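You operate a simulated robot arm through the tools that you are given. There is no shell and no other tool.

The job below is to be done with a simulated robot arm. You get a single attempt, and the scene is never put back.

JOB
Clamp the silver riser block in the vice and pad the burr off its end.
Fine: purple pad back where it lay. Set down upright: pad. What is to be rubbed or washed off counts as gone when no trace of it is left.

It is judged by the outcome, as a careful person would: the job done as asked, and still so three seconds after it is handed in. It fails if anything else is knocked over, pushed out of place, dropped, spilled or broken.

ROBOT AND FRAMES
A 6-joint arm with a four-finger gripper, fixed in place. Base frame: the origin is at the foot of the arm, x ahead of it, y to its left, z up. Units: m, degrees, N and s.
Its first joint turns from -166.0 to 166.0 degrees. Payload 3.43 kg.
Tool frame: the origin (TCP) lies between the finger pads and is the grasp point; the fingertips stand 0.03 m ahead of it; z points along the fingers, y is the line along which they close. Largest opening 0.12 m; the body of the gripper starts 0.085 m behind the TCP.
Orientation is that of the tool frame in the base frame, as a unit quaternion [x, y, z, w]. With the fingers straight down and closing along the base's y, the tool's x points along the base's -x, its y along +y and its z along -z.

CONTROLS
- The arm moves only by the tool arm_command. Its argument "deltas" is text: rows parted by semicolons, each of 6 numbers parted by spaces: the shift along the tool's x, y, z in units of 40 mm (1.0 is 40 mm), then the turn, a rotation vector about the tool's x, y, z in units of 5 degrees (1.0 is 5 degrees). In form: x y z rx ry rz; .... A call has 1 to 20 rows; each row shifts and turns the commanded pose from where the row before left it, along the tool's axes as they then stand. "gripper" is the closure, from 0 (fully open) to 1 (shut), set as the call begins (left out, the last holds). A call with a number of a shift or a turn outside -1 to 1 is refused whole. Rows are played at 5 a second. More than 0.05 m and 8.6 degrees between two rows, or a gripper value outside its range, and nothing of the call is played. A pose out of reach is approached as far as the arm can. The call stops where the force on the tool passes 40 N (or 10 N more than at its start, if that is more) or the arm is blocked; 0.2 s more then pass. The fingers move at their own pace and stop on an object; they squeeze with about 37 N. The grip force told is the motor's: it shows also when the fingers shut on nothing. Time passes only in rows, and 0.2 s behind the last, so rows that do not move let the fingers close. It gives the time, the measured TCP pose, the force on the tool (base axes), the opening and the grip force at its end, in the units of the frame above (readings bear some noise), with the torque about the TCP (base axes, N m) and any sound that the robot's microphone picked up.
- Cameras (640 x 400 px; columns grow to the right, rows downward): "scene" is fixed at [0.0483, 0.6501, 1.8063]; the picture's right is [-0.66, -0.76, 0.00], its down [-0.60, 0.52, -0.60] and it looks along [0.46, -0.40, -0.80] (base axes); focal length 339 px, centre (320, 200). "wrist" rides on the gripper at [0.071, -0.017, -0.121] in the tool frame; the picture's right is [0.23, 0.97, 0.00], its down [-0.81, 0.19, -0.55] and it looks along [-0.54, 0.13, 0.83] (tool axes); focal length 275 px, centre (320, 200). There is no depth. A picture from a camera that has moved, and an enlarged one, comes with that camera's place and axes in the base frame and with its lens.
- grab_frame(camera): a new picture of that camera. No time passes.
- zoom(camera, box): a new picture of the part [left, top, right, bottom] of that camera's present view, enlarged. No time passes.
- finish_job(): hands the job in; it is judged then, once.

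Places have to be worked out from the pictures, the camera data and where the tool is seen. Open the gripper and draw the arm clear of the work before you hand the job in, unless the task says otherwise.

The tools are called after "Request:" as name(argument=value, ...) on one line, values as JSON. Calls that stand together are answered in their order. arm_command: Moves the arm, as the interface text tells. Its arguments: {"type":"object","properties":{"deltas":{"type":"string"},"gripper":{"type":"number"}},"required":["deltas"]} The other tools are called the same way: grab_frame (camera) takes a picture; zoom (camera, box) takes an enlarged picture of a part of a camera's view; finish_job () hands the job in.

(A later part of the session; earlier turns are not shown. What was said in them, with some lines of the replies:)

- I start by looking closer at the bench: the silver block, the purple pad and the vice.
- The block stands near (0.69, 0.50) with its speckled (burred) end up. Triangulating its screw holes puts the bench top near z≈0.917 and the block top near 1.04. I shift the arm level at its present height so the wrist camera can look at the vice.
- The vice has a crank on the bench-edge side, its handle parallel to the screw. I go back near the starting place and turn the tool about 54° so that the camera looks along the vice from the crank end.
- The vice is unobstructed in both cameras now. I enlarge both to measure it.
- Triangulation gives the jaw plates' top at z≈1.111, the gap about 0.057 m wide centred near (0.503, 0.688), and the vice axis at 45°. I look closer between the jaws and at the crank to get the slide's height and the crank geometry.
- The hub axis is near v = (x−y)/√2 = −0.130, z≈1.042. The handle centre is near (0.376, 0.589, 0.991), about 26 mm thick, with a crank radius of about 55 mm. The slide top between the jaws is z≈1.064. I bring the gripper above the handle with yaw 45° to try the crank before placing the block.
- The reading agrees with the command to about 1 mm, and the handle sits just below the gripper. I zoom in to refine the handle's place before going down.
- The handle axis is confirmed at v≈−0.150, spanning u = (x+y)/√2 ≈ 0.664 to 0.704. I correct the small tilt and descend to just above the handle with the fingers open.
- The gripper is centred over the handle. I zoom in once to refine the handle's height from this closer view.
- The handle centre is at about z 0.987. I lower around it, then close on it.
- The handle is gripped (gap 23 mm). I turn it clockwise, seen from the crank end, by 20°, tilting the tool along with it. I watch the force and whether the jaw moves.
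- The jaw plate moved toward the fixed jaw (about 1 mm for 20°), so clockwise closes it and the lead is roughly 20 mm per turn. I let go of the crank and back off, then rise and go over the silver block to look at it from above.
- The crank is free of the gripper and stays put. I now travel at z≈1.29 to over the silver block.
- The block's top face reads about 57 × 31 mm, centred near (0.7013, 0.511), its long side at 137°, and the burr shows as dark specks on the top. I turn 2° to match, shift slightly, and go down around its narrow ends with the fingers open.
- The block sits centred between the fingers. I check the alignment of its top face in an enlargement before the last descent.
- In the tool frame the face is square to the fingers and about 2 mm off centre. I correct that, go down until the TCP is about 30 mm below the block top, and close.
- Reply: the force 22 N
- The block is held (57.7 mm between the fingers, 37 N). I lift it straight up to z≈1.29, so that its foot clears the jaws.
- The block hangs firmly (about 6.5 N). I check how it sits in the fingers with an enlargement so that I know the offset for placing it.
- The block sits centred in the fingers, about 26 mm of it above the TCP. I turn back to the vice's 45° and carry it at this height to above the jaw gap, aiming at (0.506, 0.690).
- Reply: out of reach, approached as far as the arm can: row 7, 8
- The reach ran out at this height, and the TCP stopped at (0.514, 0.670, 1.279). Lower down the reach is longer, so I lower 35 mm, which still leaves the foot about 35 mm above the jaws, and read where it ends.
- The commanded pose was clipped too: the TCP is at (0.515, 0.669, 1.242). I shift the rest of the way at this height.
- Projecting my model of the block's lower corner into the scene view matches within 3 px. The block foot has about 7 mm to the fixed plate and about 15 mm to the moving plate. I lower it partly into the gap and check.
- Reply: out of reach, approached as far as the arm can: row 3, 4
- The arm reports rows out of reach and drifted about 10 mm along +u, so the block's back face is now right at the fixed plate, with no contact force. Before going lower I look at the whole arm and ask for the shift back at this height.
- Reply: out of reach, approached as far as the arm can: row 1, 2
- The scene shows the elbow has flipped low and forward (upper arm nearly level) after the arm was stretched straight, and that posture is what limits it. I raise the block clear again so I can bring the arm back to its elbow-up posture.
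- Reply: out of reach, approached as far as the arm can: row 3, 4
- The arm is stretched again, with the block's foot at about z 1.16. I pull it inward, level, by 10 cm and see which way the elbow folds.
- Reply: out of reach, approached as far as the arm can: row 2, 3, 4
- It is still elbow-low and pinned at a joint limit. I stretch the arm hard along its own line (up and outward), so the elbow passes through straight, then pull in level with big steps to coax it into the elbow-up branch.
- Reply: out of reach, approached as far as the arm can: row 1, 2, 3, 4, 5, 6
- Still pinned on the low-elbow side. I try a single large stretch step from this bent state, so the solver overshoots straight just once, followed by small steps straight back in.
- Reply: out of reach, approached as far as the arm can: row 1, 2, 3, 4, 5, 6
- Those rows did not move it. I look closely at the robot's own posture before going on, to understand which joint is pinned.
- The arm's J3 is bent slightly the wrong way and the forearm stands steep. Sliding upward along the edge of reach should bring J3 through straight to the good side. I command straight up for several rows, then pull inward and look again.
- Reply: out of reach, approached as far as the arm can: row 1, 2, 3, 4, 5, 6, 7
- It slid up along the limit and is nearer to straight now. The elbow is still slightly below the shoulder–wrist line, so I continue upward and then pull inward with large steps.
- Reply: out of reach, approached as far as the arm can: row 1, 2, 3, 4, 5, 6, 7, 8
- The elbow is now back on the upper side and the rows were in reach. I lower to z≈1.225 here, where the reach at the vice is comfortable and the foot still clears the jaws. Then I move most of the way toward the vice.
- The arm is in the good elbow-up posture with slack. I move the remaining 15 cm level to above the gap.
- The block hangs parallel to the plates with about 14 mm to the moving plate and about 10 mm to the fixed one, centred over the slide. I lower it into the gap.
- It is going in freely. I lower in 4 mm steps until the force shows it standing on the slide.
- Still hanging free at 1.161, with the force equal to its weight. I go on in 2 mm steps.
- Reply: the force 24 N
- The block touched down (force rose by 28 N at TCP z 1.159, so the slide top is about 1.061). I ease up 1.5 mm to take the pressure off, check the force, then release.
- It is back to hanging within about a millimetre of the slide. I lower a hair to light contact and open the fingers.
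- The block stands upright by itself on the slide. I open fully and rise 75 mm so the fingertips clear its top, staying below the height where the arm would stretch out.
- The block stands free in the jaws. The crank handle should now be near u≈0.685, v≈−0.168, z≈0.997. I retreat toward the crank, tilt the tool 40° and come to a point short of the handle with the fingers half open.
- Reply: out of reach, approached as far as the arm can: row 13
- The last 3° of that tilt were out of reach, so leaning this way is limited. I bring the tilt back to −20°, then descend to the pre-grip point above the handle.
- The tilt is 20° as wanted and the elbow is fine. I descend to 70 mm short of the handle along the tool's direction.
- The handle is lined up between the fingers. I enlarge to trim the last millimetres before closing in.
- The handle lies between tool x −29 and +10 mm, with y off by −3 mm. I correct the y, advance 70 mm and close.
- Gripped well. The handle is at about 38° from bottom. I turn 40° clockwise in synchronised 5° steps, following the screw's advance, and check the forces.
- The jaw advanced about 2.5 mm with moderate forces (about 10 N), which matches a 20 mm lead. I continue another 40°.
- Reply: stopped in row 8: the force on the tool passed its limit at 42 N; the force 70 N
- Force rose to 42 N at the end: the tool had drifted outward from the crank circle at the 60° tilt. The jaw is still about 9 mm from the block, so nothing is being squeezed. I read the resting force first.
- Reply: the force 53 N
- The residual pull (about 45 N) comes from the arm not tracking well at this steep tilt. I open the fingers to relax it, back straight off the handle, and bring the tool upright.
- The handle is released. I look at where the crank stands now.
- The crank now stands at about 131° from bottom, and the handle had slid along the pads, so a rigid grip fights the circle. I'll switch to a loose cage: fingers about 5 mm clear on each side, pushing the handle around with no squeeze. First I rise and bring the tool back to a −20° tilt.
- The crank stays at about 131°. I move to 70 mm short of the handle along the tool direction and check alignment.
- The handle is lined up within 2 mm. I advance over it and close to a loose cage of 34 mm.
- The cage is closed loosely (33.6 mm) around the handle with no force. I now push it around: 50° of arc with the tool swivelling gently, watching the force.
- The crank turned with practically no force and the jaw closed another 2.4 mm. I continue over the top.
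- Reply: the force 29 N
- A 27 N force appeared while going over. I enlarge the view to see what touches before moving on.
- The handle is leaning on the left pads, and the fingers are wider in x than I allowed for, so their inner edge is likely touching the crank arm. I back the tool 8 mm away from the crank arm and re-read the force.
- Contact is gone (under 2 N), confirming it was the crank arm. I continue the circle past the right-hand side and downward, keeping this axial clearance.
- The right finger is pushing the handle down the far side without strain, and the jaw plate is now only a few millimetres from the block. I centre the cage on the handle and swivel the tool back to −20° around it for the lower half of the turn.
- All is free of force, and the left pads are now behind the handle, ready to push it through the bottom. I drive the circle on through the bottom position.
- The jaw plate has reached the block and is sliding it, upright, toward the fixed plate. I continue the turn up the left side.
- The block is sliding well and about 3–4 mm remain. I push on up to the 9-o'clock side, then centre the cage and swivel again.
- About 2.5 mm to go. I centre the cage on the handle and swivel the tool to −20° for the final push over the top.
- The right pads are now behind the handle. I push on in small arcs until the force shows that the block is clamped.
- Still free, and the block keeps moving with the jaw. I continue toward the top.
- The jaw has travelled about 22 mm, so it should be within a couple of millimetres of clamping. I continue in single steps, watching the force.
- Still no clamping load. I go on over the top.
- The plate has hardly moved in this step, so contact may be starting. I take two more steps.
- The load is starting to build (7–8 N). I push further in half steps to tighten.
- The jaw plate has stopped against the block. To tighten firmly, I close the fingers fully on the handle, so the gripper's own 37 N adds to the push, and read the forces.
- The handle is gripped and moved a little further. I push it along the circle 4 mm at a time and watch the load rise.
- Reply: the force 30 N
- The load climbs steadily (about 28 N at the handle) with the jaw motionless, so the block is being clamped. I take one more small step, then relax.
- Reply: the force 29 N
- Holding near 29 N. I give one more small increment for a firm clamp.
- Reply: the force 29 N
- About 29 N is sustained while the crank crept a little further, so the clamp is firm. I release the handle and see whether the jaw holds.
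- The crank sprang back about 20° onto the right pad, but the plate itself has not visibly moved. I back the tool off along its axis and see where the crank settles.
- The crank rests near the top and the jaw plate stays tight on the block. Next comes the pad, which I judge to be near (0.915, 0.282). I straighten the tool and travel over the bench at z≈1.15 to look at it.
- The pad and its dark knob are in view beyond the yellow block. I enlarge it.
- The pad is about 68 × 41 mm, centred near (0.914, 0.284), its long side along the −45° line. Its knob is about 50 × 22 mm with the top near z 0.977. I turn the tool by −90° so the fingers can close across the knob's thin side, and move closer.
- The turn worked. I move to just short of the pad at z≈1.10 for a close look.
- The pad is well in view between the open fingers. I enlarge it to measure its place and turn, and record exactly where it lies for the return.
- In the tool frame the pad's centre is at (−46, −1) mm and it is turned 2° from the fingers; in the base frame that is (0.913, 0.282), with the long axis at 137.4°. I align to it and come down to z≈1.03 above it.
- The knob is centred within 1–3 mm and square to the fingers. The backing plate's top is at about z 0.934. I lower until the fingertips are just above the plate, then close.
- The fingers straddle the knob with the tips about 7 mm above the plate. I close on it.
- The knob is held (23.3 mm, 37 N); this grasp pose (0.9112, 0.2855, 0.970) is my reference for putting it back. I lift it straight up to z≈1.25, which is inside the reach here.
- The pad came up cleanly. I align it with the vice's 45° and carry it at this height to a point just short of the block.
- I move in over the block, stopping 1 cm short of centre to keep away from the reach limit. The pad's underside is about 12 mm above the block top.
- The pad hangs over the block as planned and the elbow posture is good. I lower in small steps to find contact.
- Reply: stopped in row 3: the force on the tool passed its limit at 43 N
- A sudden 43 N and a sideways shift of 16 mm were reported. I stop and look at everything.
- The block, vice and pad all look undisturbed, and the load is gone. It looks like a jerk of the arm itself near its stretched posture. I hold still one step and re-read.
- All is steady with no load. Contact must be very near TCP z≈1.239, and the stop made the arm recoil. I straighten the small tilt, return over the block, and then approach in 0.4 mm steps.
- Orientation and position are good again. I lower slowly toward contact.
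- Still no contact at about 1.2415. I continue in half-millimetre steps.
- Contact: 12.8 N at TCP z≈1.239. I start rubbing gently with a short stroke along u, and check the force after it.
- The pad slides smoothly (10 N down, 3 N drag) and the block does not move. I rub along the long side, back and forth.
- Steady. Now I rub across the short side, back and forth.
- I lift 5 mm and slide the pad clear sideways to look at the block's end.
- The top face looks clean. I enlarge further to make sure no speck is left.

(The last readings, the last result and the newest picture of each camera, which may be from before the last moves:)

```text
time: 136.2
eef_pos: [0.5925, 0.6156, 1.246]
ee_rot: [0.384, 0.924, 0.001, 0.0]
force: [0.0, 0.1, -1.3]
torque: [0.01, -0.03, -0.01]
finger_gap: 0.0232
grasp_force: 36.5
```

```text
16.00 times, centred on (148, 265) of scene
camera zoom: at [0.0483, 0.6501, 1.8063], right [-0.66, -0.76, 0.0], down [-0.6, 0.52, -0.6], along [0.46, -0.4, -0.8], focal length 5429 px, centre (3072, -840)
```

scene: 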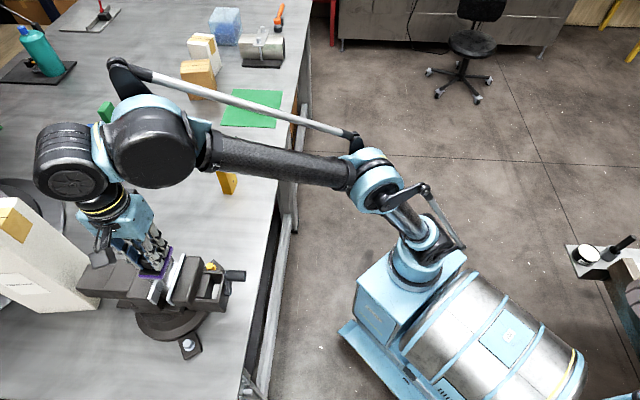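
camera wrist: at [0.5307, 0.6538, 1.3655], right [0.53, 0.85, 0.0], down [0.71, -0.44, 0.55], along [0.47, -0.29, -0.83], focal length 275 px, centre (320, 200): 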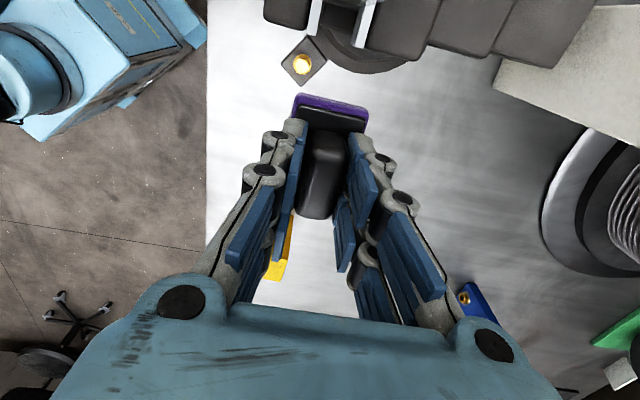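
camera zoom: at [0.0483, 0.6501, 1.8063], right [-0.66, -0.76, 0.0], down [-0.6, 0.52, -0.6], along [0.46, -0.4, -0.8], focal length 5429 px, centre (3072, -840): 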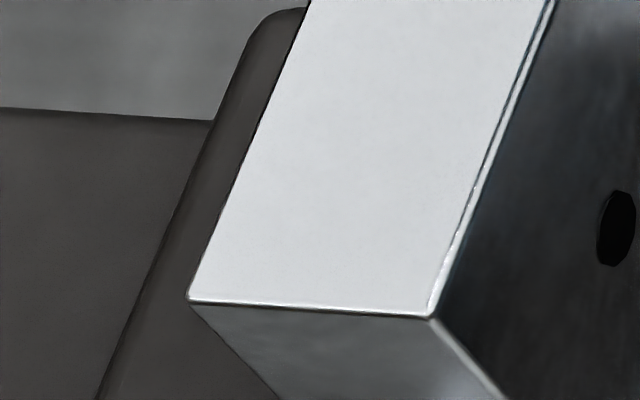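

The specks are gone. There is a thin line along one edge which may just be the bevel, so I bring the wrist camera to a spot beside the block for a closer look.

Request:
arm_command(deltas="0 -0.7 0 0 0 0;0 -0.7 0 0 0 0;0 -0.7 0 0 0 0;0.7725 0 0 0 0 0;0.7725 0 0 0 0 0;0.7725 0 0 0 0 0;0.7725 0 0 0 0 0;0 0 0 0 0 0")

Request:
grab_frame(camera="wrist")

Request:
zoom(camera="wrist", box=[390, 110, 486, 210])

```text
time: 138.0
eef_pos: [0.4457, 0.6456, 1.2451]
ee_rot: [0.384, 0.923, 0.001, 0.0]
force: [-0.1, -0.4, -0.2]
torque: [0.02, -0.01, 0.0]
finger_gap: 0.0232
grasp_force: 37.5
```

```text
taken
camera wrist: at [0.3836, 0.6828, 1.3655], right [0.53, 0.85, 0.0], down [0.71, -0.44, 0.55], along [0.47, -0.29, -0.83], focal length 275 px, centre (320, 200)
```

wrist: 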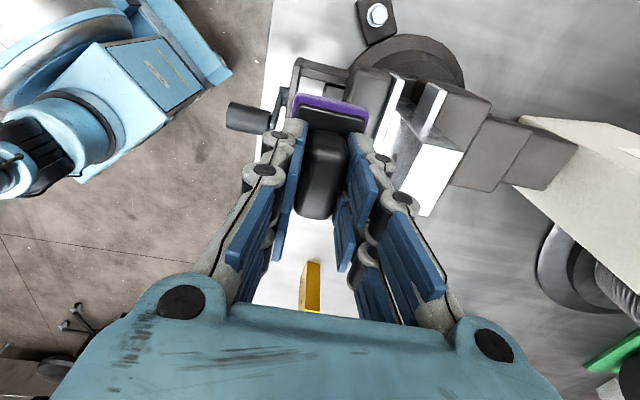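

```text
4.00 times, centred on (438, 160) of wrist
camera zoom: at [0.3836, 0.6828, 1.3655], right [0.53, 0.85, 0.0], down [0.71, -0.44, 0.55], along [0.47, -0.29, -0.83], focal length 1101 px, centre (-152, 360)
```

zoom: 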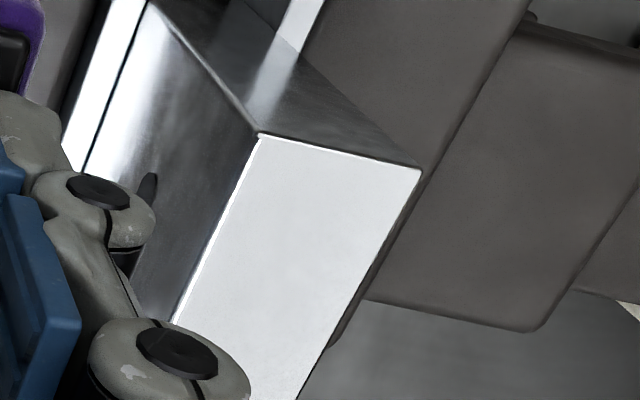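

From this side too the end face is bright and clean, and the edge line is only a highlight. I carry the pad back: sideways away from the vice first, then to above its old place.

Request:
arm_command(deltas="-0.95 0 0 0 0 0;-0.95 0 0 0 0 0;-0.95 0 0 0 0 0;-0.95 0 0 0 0 0;-0.95 0 0 0 0 0;-0.985 0.186 0 0 0 0;-0.985 0.186 0 0 0 0;-0.985 0.186 0 0 0 0;-0.985 0.186 0 0 0 0;-0.985 0.186 0 0 0 0;-0.985 0.186 0 0 0 0;-0.985 0.186 0 0 0 0;-0.985 0.186 0 0 0 0;-0.985 0.186 0 0 0 0;-0.985 0.186 0 0 0 0;0 0 0 0 0 -0.52;0 0 0 0 0 0;0 0 0 0 0 0")

Request:
grab_frame(camera="scene")

Request:
grab_frame(camera="wrist")

```text
time: 141.8
eef_pos: [0.9089, 0.2842, 1.2457]
ee_rot: [0.362, 0.932, 0.001, 0.0]
force: [0.1, 0.8, -0.4]
torque: [0.0, 0.01, 0.0]
finger_gap: 0.0232
grasp_force: 36.6
```

```text
taken
```

scene: 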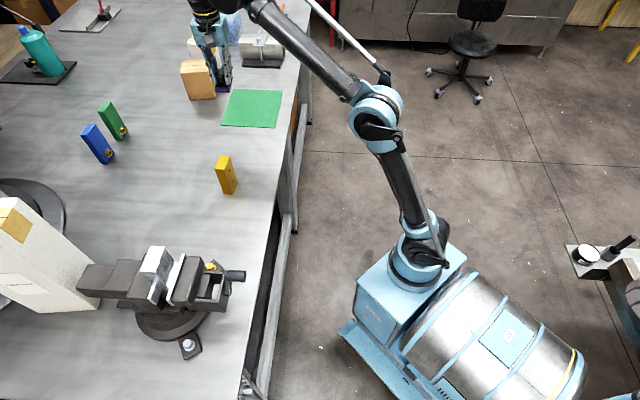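

```text
taken
camera wrist: at [0.8459, 0.3179, 1.3663], right [0.49, 0.87, 0.0], down [0.73, -0.41, 0.55], along [0.48, -0.27, -0.83], focal length 275 px, centre (320, 200)
```

wrist: 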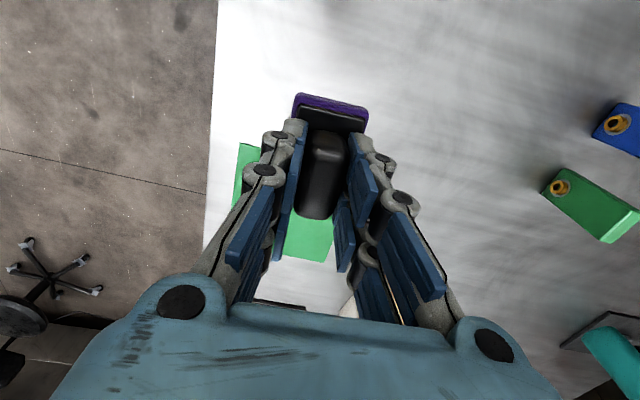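

I am within 2 mm of the lifting pose. I trim that and descend to just above the bench.

Request:
arm_command(deltas="-0.01 0.056 0.5 0 0 0;0 0 0.95 0 0 0;0 0 0.95 0 0 0;0 0 0.95 0 0 0;0 0 0.95 0 0 0;0 0 0.95 0 0 0;0 0 0.9 0 0 0;0 0 0.45 0 0 0;0 0 0 0 0 0;0 0 0 0 0 0")

Request:
zoom(camera="scene", box=[200, 100, 280, 170])

Request:
grab_frame(camera="wrist")

```text
time: 144.0
eef_pos: [0.9115, 0.2848, 0.9804]
ee_rot: [0.363, 0.932, 0.0, 0.0]
force: [-0.4, 0.1, -0.2]
torque: [0.03, 0.04, -0.04]
finger_gap: 0.0235
grasp_force: 36.8
```

```text
5.71 times, centred on (240, 135) of scene
camera zoom: at [0.0483, 0.6501, 1.8063], right [-0.66, -0.76, 0.0], down [-0.6, 0.52, -0.6], along [0.46, -0.4, -0.8], focal length 1939 px, centre (777, 571)
```

zoom: 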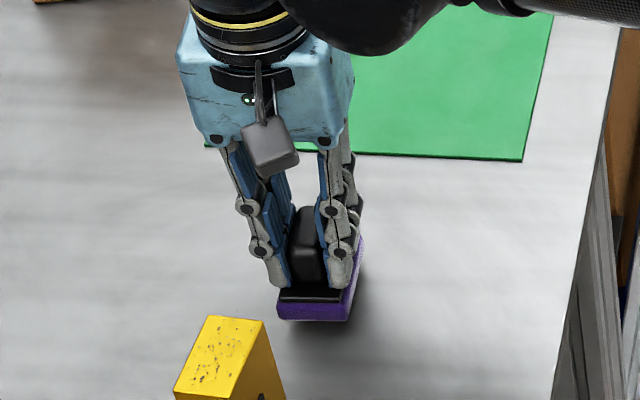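

```text
taken
camera wrist: at [0.8482, 0.3197, 1.1006], right [0.49, 0.87, 0.0], down [0.73, -0.41, 0.55], along [0.48, -0.27, -0.83], focal length 275 px, centre (320, 200)
```

wrist: 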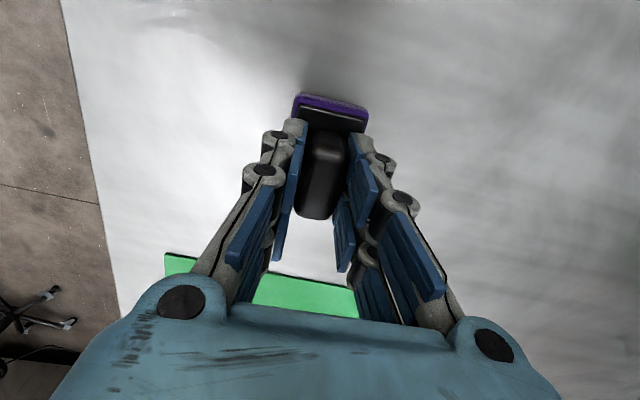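

The pad hovers about 10 mm above its old spot, matching the pickup pose to about 1 mm. I lower gently until it touches.

Request:
arm_command(deltas="0.015 -0.015 0.08 0 0 0;0 0 0.06 0 0 0;0 0 0.05 0 0 0;0 0 0 0 0 0")

Request:
arm_command(deltas="0 0 0.02 0 0 0;0 0 0 0 0 0")

Request:
arm_command(deltas="0 0 0.015 0 0 0;0 0 0 0 0 0")

```text
time: 145.0
eef_pos: [0.9108, 0.2851, 0.973]
ee_rot: [0.362, 0.932, 0.001, 0.0]
force: [-1.1, -0.1, -1.3]
torque: [0.01, 0.01, 0.02]
finger_gap: 0.0236
grasp_force: 36.7
```

```text
time: 145.6
eef_pos: [0.912, 0.2836, 0.9739]
ee_rot: [0.363, 0.932, 0.002, 0.0]
force: [-0.4, -0.4, -0.8]
torque: [-0.01, 0.01, 0.02]
finger_gap: 0.0232
grasp_force: 37.1
```

```text
time: 146.2
eef_pos: [0.9112, 0.2855, 0.9723]
ee_rot: [0.362, 0.932, 0.001, 0.001]
force: [-0.6, -0.1, -0.7]
torque: [0.0, 0.0, 0.01]
finger_gap: 0.0233
grasp_force: 37.2
```

Not touching yet at 0.972. I continue in half-millimetre steps.

Request:
arm_command(deltas="0 0 0.015 0 0 0;0 0 0 0 0 0")

Request:
arm_command(deltas="0 0 0.015 0 0 0;0 0 0 0 0 0")

Request:
arm_command(deltas="0 0 0.012 0 0 0;0 0 0 0 0 0")

```text
time: 146.8
eef_pos: [0.9111, 0.2855, 0.9721]
ee_rot: [0.363, 0.932, 0.0, 0.001]
force: [0.0, 0.7, -0.8]
torque: [-0.01, -0.01, 0.01]
finger_gap: 0.0235
grasp_force: 37.5
```

```text
time: 147.4
eef_pos: [0.9106, 0.2846, 0.9704]
ee_rot: [0.362, 0.932, 0.001, 0.0]
force: [0.6, 0.0, 0.2]
torque: [0.02, 0.02, 0.01]
finger_gap: 0.0234
grasp_force: 37.0
```

```text
time: 148.0
eef_pos: [0.9112, 0.285, 0.9695]
ee_rot: [0.362, 0.932, 0.001, 0.001]
force: [-0.9, -0.2, -0.7]
torque: [-0.01, -0.04, 0.0]
finger_gap: 0.0233
grasp_force: 37.1
```

Still free. The pad may have shifted a fraction in the grip while rubbing. I go on carefully.

Request:
arm_command(deltas="0 0 0.012 0 0 0;0 0 0 0 0 0")

Request:
arm_command(deltas="0 0 0.012 0 0 0;0 0 0 0 0 0")

Request:
zoom(camera="scene", box=[216, 120, 264, 165])

```text
time: 148.6
eef_pos: [0.9098, 0.2843, 0.9691]
ee_rot: [0.363, 0.932, 0.001, 0.0]
force: [-0.1, -0.4, 0.1]
torque: [0.01, 0.01, 0.02]
finger_gap: 0.023
grasp_force: 37.2
```

```text
time: 149.2
eef_pos: [0.9111, 0.285, 0.9688]
ee_rot: [0.363, 0.932, 0.001, 0.001]
force: [1.2, -0.3, 4.1]
torque: [0.0, 0.01, -0.02]
finger_gap: 0.0232
grasp_force: 36.8
```

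```text
8.89 times, centred on (240, 142) of scene
camera zoom: at [0.0483, 0.6501, 1.8063], right [-0.66, -0.76, 0.0], down [-0.6, 0.52, -0.6], along [0.46, -0.4, -0.8], focal length 3016 px, centre (1031, 711)
```

zoom: 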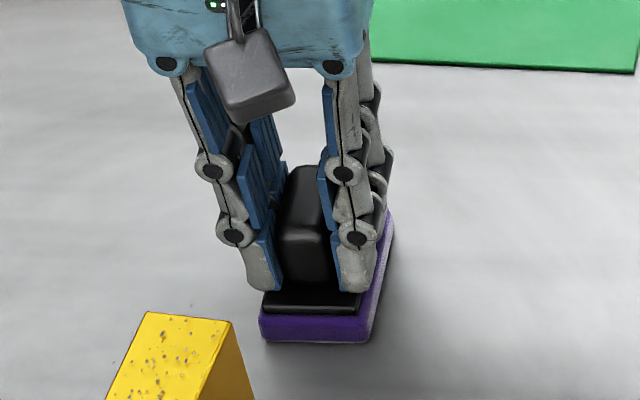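

Touched down at 4 N, and the pad's outline matches the original picture to within about half a millimetre. I open the fingers.

Request:
arm_command(deltas="0 0 0 0 0 0;0 0 0 0 0 0;0 0 0 0 0 0", gripper=0.3)

Request:
arm_command(deltas="0 0 -0.3 0 0 0;0 0 -0.6 0 0 0;0 0 -0.9 0 0 0;0 0 -0.9 0 0 0;0 0 0 0 0 0")

Request:
zoom(camera="scene", box=[224, 130, 264, 170])

Request:
grab_frame(camera="wrist")

```text
time: 150.0
eef_pos: [0.9105, 0.2853, 0.9696]
ee_rot: [0.363, 0.932, 0.0, 0.0]
force: [-0.7, 0.9, -0.3]
torque: [0.02, -0.02, 0.01]
finger_gap: 0.0838
grasp_force: 0.1
```

```text
time: 151.2
eef_pos: [0.9109, 0.2837, 1.0772]
ee_rot: [0.362, 0.932, 0.001, 0.001]
force: [0.3, -0.3, 0.1]
torque: [0.02, 0.01, 0.0]
finger_gap: 0.0843
grasp_force: 0.1
```

```text
10.00 times, centred on (244, 150) of scene
camera zoom: at [0.0483, 0.6501, 1.8063], right [-0.66, -0.76, 0.0], down [-0.6, 0.52, -0.6], along [0.46, -0.4, -0.8], focal length 3393 px, centre (1080, 700)
```

zoom: 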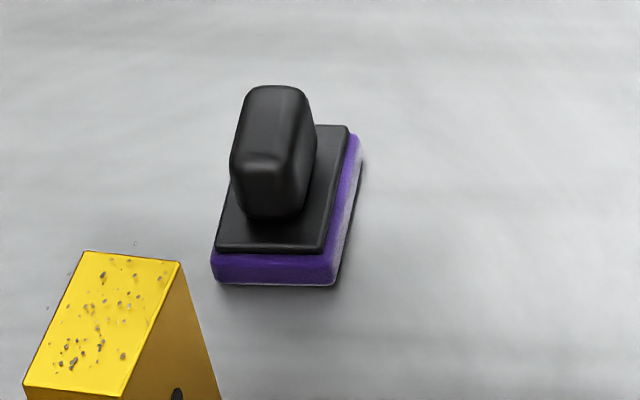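

```text
taken
camera wrist: at [0.8478, 0.319, 1.1978], right [0.49, 0.87, 0.0], down [0.73, -0.41, 0.55], along [0.48, -0.27, -0.83], focal length 275 px, centre (320, 200)
```

wrist: 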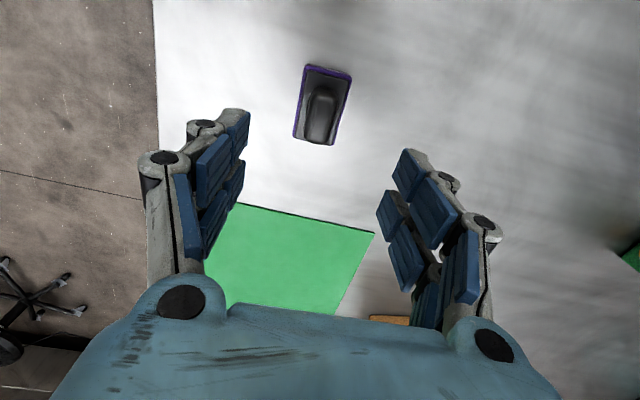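

The pad stands upright in its old place. Now I check the clamp by looking closely at the jaw contact lines from the scene camera.

Request:
zoom(camera="scene", box=[148, 255, 188, 295])

Request:
zoom(camera="scene", box=[140, 280, 172, 305])

Request:
grab_frame(camera="scene")

```text
10.00 times, centred on (168, 275) of scene
camera zoom: at [0.0483, 0.6501, 1.8063], right [-0.66, -0.76, 0.0], down [-0.6, 0.52, -0.6], along [0.46, -0.4, -0.8], focal length 3393 px, centre (1840, -550)
```

zoom: 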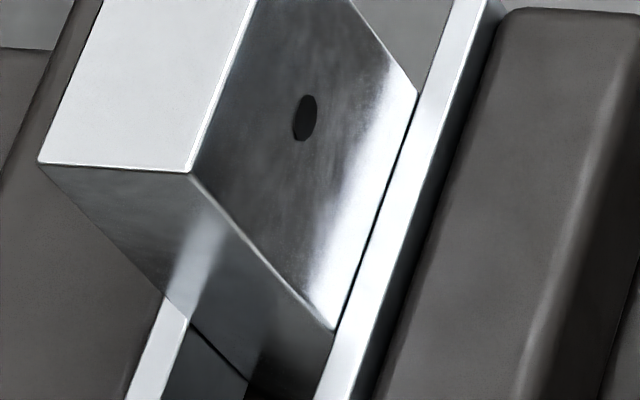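

```text
16.00 times, centred on (156, 292) of scene
camera zoom: at [0.0483, 0.6501, 1.8063], right [-0.66, -0.76, 0.0], down [-0.6, 0.52, -0.6], along [0.46, -0.4, -0.8], focal length 5429 px, centre (2944, -1280)
```

zoom: 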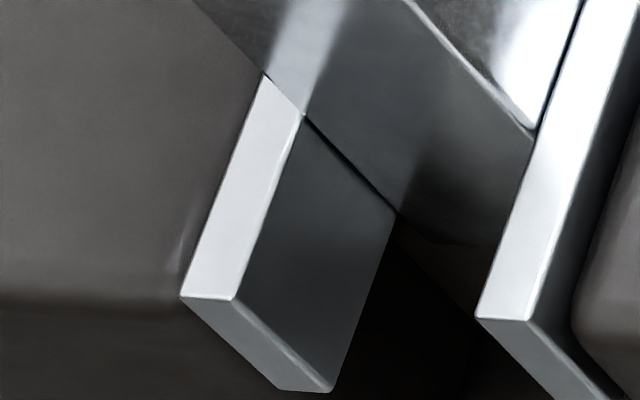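

```text
taken
```

scene: 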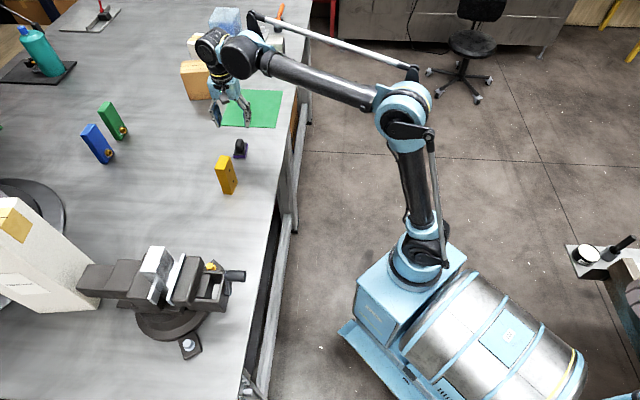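

Both plates bear on the block along their whole line. I check that the crank has not crept back since I let it go (same view as before).

Request:
zoom(camera="scene", box=[190, 240, 286, 310])

Request:
zoom(camera="scene", box=[120, 235, 216, 295])

```text
5.71 times, centred on (238, 275) of scene
camera zoom: at [0.0483, 0.6501, 1.8063], right [-0.66, -0.76, 0.0], down [-0.6, 0.52, -0.6], along [0.46, -0.4, -0.8], focal length 1939 px, centre (789, -229)
```

zoom: 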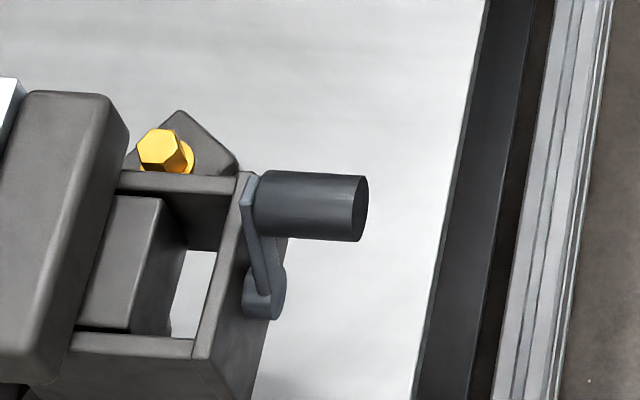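

```text
6.67 times, centred on (168, 265) of scene
camera zoom: at [0.0483, 0.6501, 1.8063], right [-0.66, -0.76, 0.0], down [-0.6, 0.52, -0.6], along [0.46, -0.4, -0.8], focal length 2262 px, centre (1333, -233)
```

zoom: 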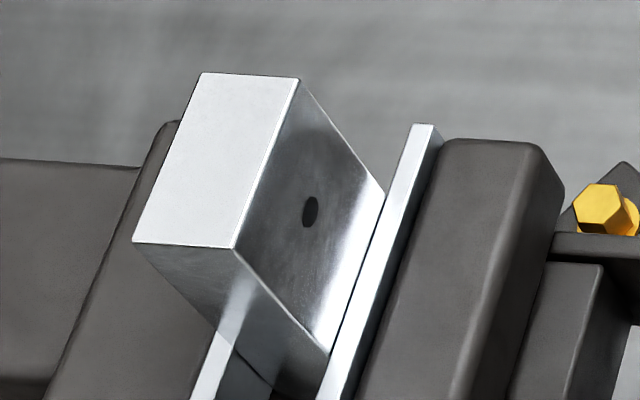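

The crank and jaw are exactly where they were a minute ago, the block's end is clean, and the pad is back. I draw the arm up and clear of the bench, with the gripper open.

Request:
arm_command(deltas="0 0 -0.9 0 0 0;0 0 -0.9 0 0 0;0 0 -0.9 0 0 0;0.76 -0.84 0 0 0 0;0.76 -0.84 0 0 0 0;0.76 -0.84 0 0 0 0;0.76 -0.84 0 0 0 0;0.76 -0.84 0 0 0 0;0.76 -0.84 0 0 0 0;0.76 -0.84 0 0 0 0;0.76 -0.84 0 0 0 0;0 0 0 0 0 0;0 0 0 0 0 0", gripper=0)

Request:
grab_frame(camera="scene")

Request:
zoom(camera="scene", box=[0, 0, 320, 200])

Request:
zoom(camera="scene", box=[70, 230, 270, 360])

```text
time: 154.0
eef_pos: [0.5502, 0.2505, 1.1844]
ee_rot: [0.363, 0.932, 0.001, 0.0]
force: [-0.5, 1.3, -0.3]
torque: [-0.01, -0.01, 0.0]
finger_gap: 0.1203
grasp_force: 0.1
```

```text
taken
```

scene: 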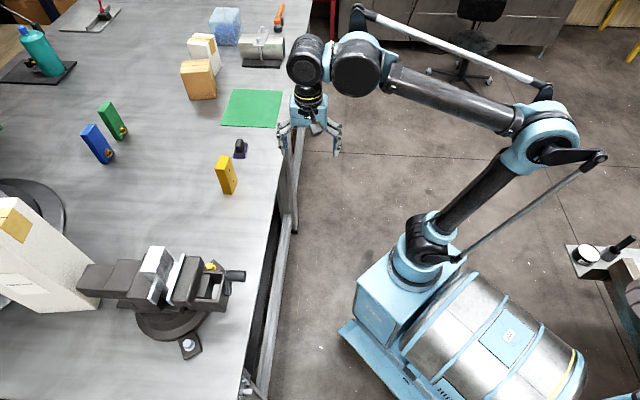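

```text
2.00 times, centred on (160, 100) of scene
camera zoom: at [0.0483, 0.6501, 1.8063], right [-0.66, -0.76, 0.0], down [-0.6, 0.52, -0.6], along [0.46, -0.4, -0.8], focal length 679 px, centre (640, 400)
```

zoom: 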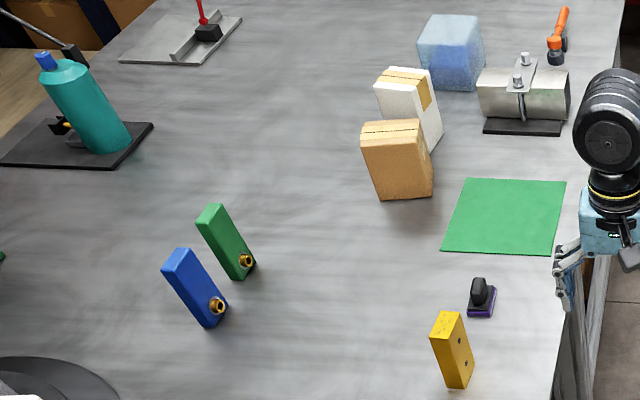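

```text
3.08 times, centred on (170, 295) of scene
camera zoom: at [0.0483, 0.6501, 1.8063], right [-0.66, -0.76, 0.0], down [-0.6, 0.52, -0.6], along [0.46, -0.4, -0.8], focal length 1044 px, centre (782, -92)
```

zoom: 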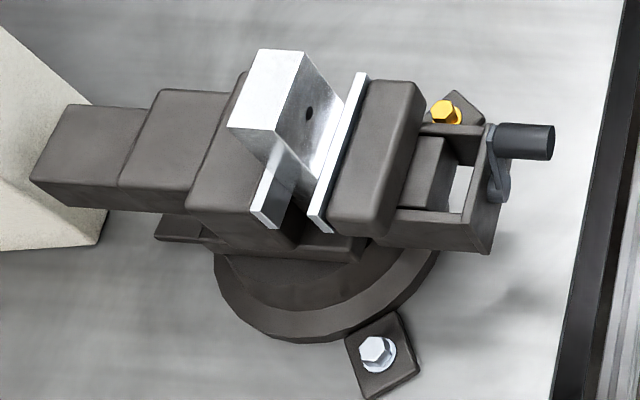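

Everything is in order. The silver block is clamped upright in the vice with a clean end, and the purple pad stands upright where it lay. Nothing else on the bench has moved, and the arm is clear with the gripper open, so I hand the job in.

Request:
finish_job()

```text
The job is handed in.
```

The silver riser block is clamped upright in the vice and the burr is gone from its top end. The purple pad is back where it lay, standing upright.

- **Clamp:** I turned the crank until the jaw stopped against the block, pressing on with about 29 N at the handle. When I let go, the crank sprang back part of a turn and settled. The jaw stayed against the block and did not move while I rubbed. The holding force left after that spring-back is friction-limited; I estimate it at a few tens of newtons but did not measure it.
- **Burr:** I rubbed the end with the pad pressed down at about 5–10 N, in both directions. Enlarged pictures from the scene camera show no specks left. The wrist camera's view, partly hidden by a finger, shows none either.
- **Pad:** its outline matched the picture taken before I picked it up to within about half a millimetre.
- **Incidents:** two moves stopped on the 40 N force limit. One was while first turning the crank, the other while lowering the pad onto the block, when the arm jerked about 16 mm sideways. I checked pictures after each and found nothing shifted.

Everything else on the bench looks as it did at the start. The gripper is open and the arm is clear of the bench.
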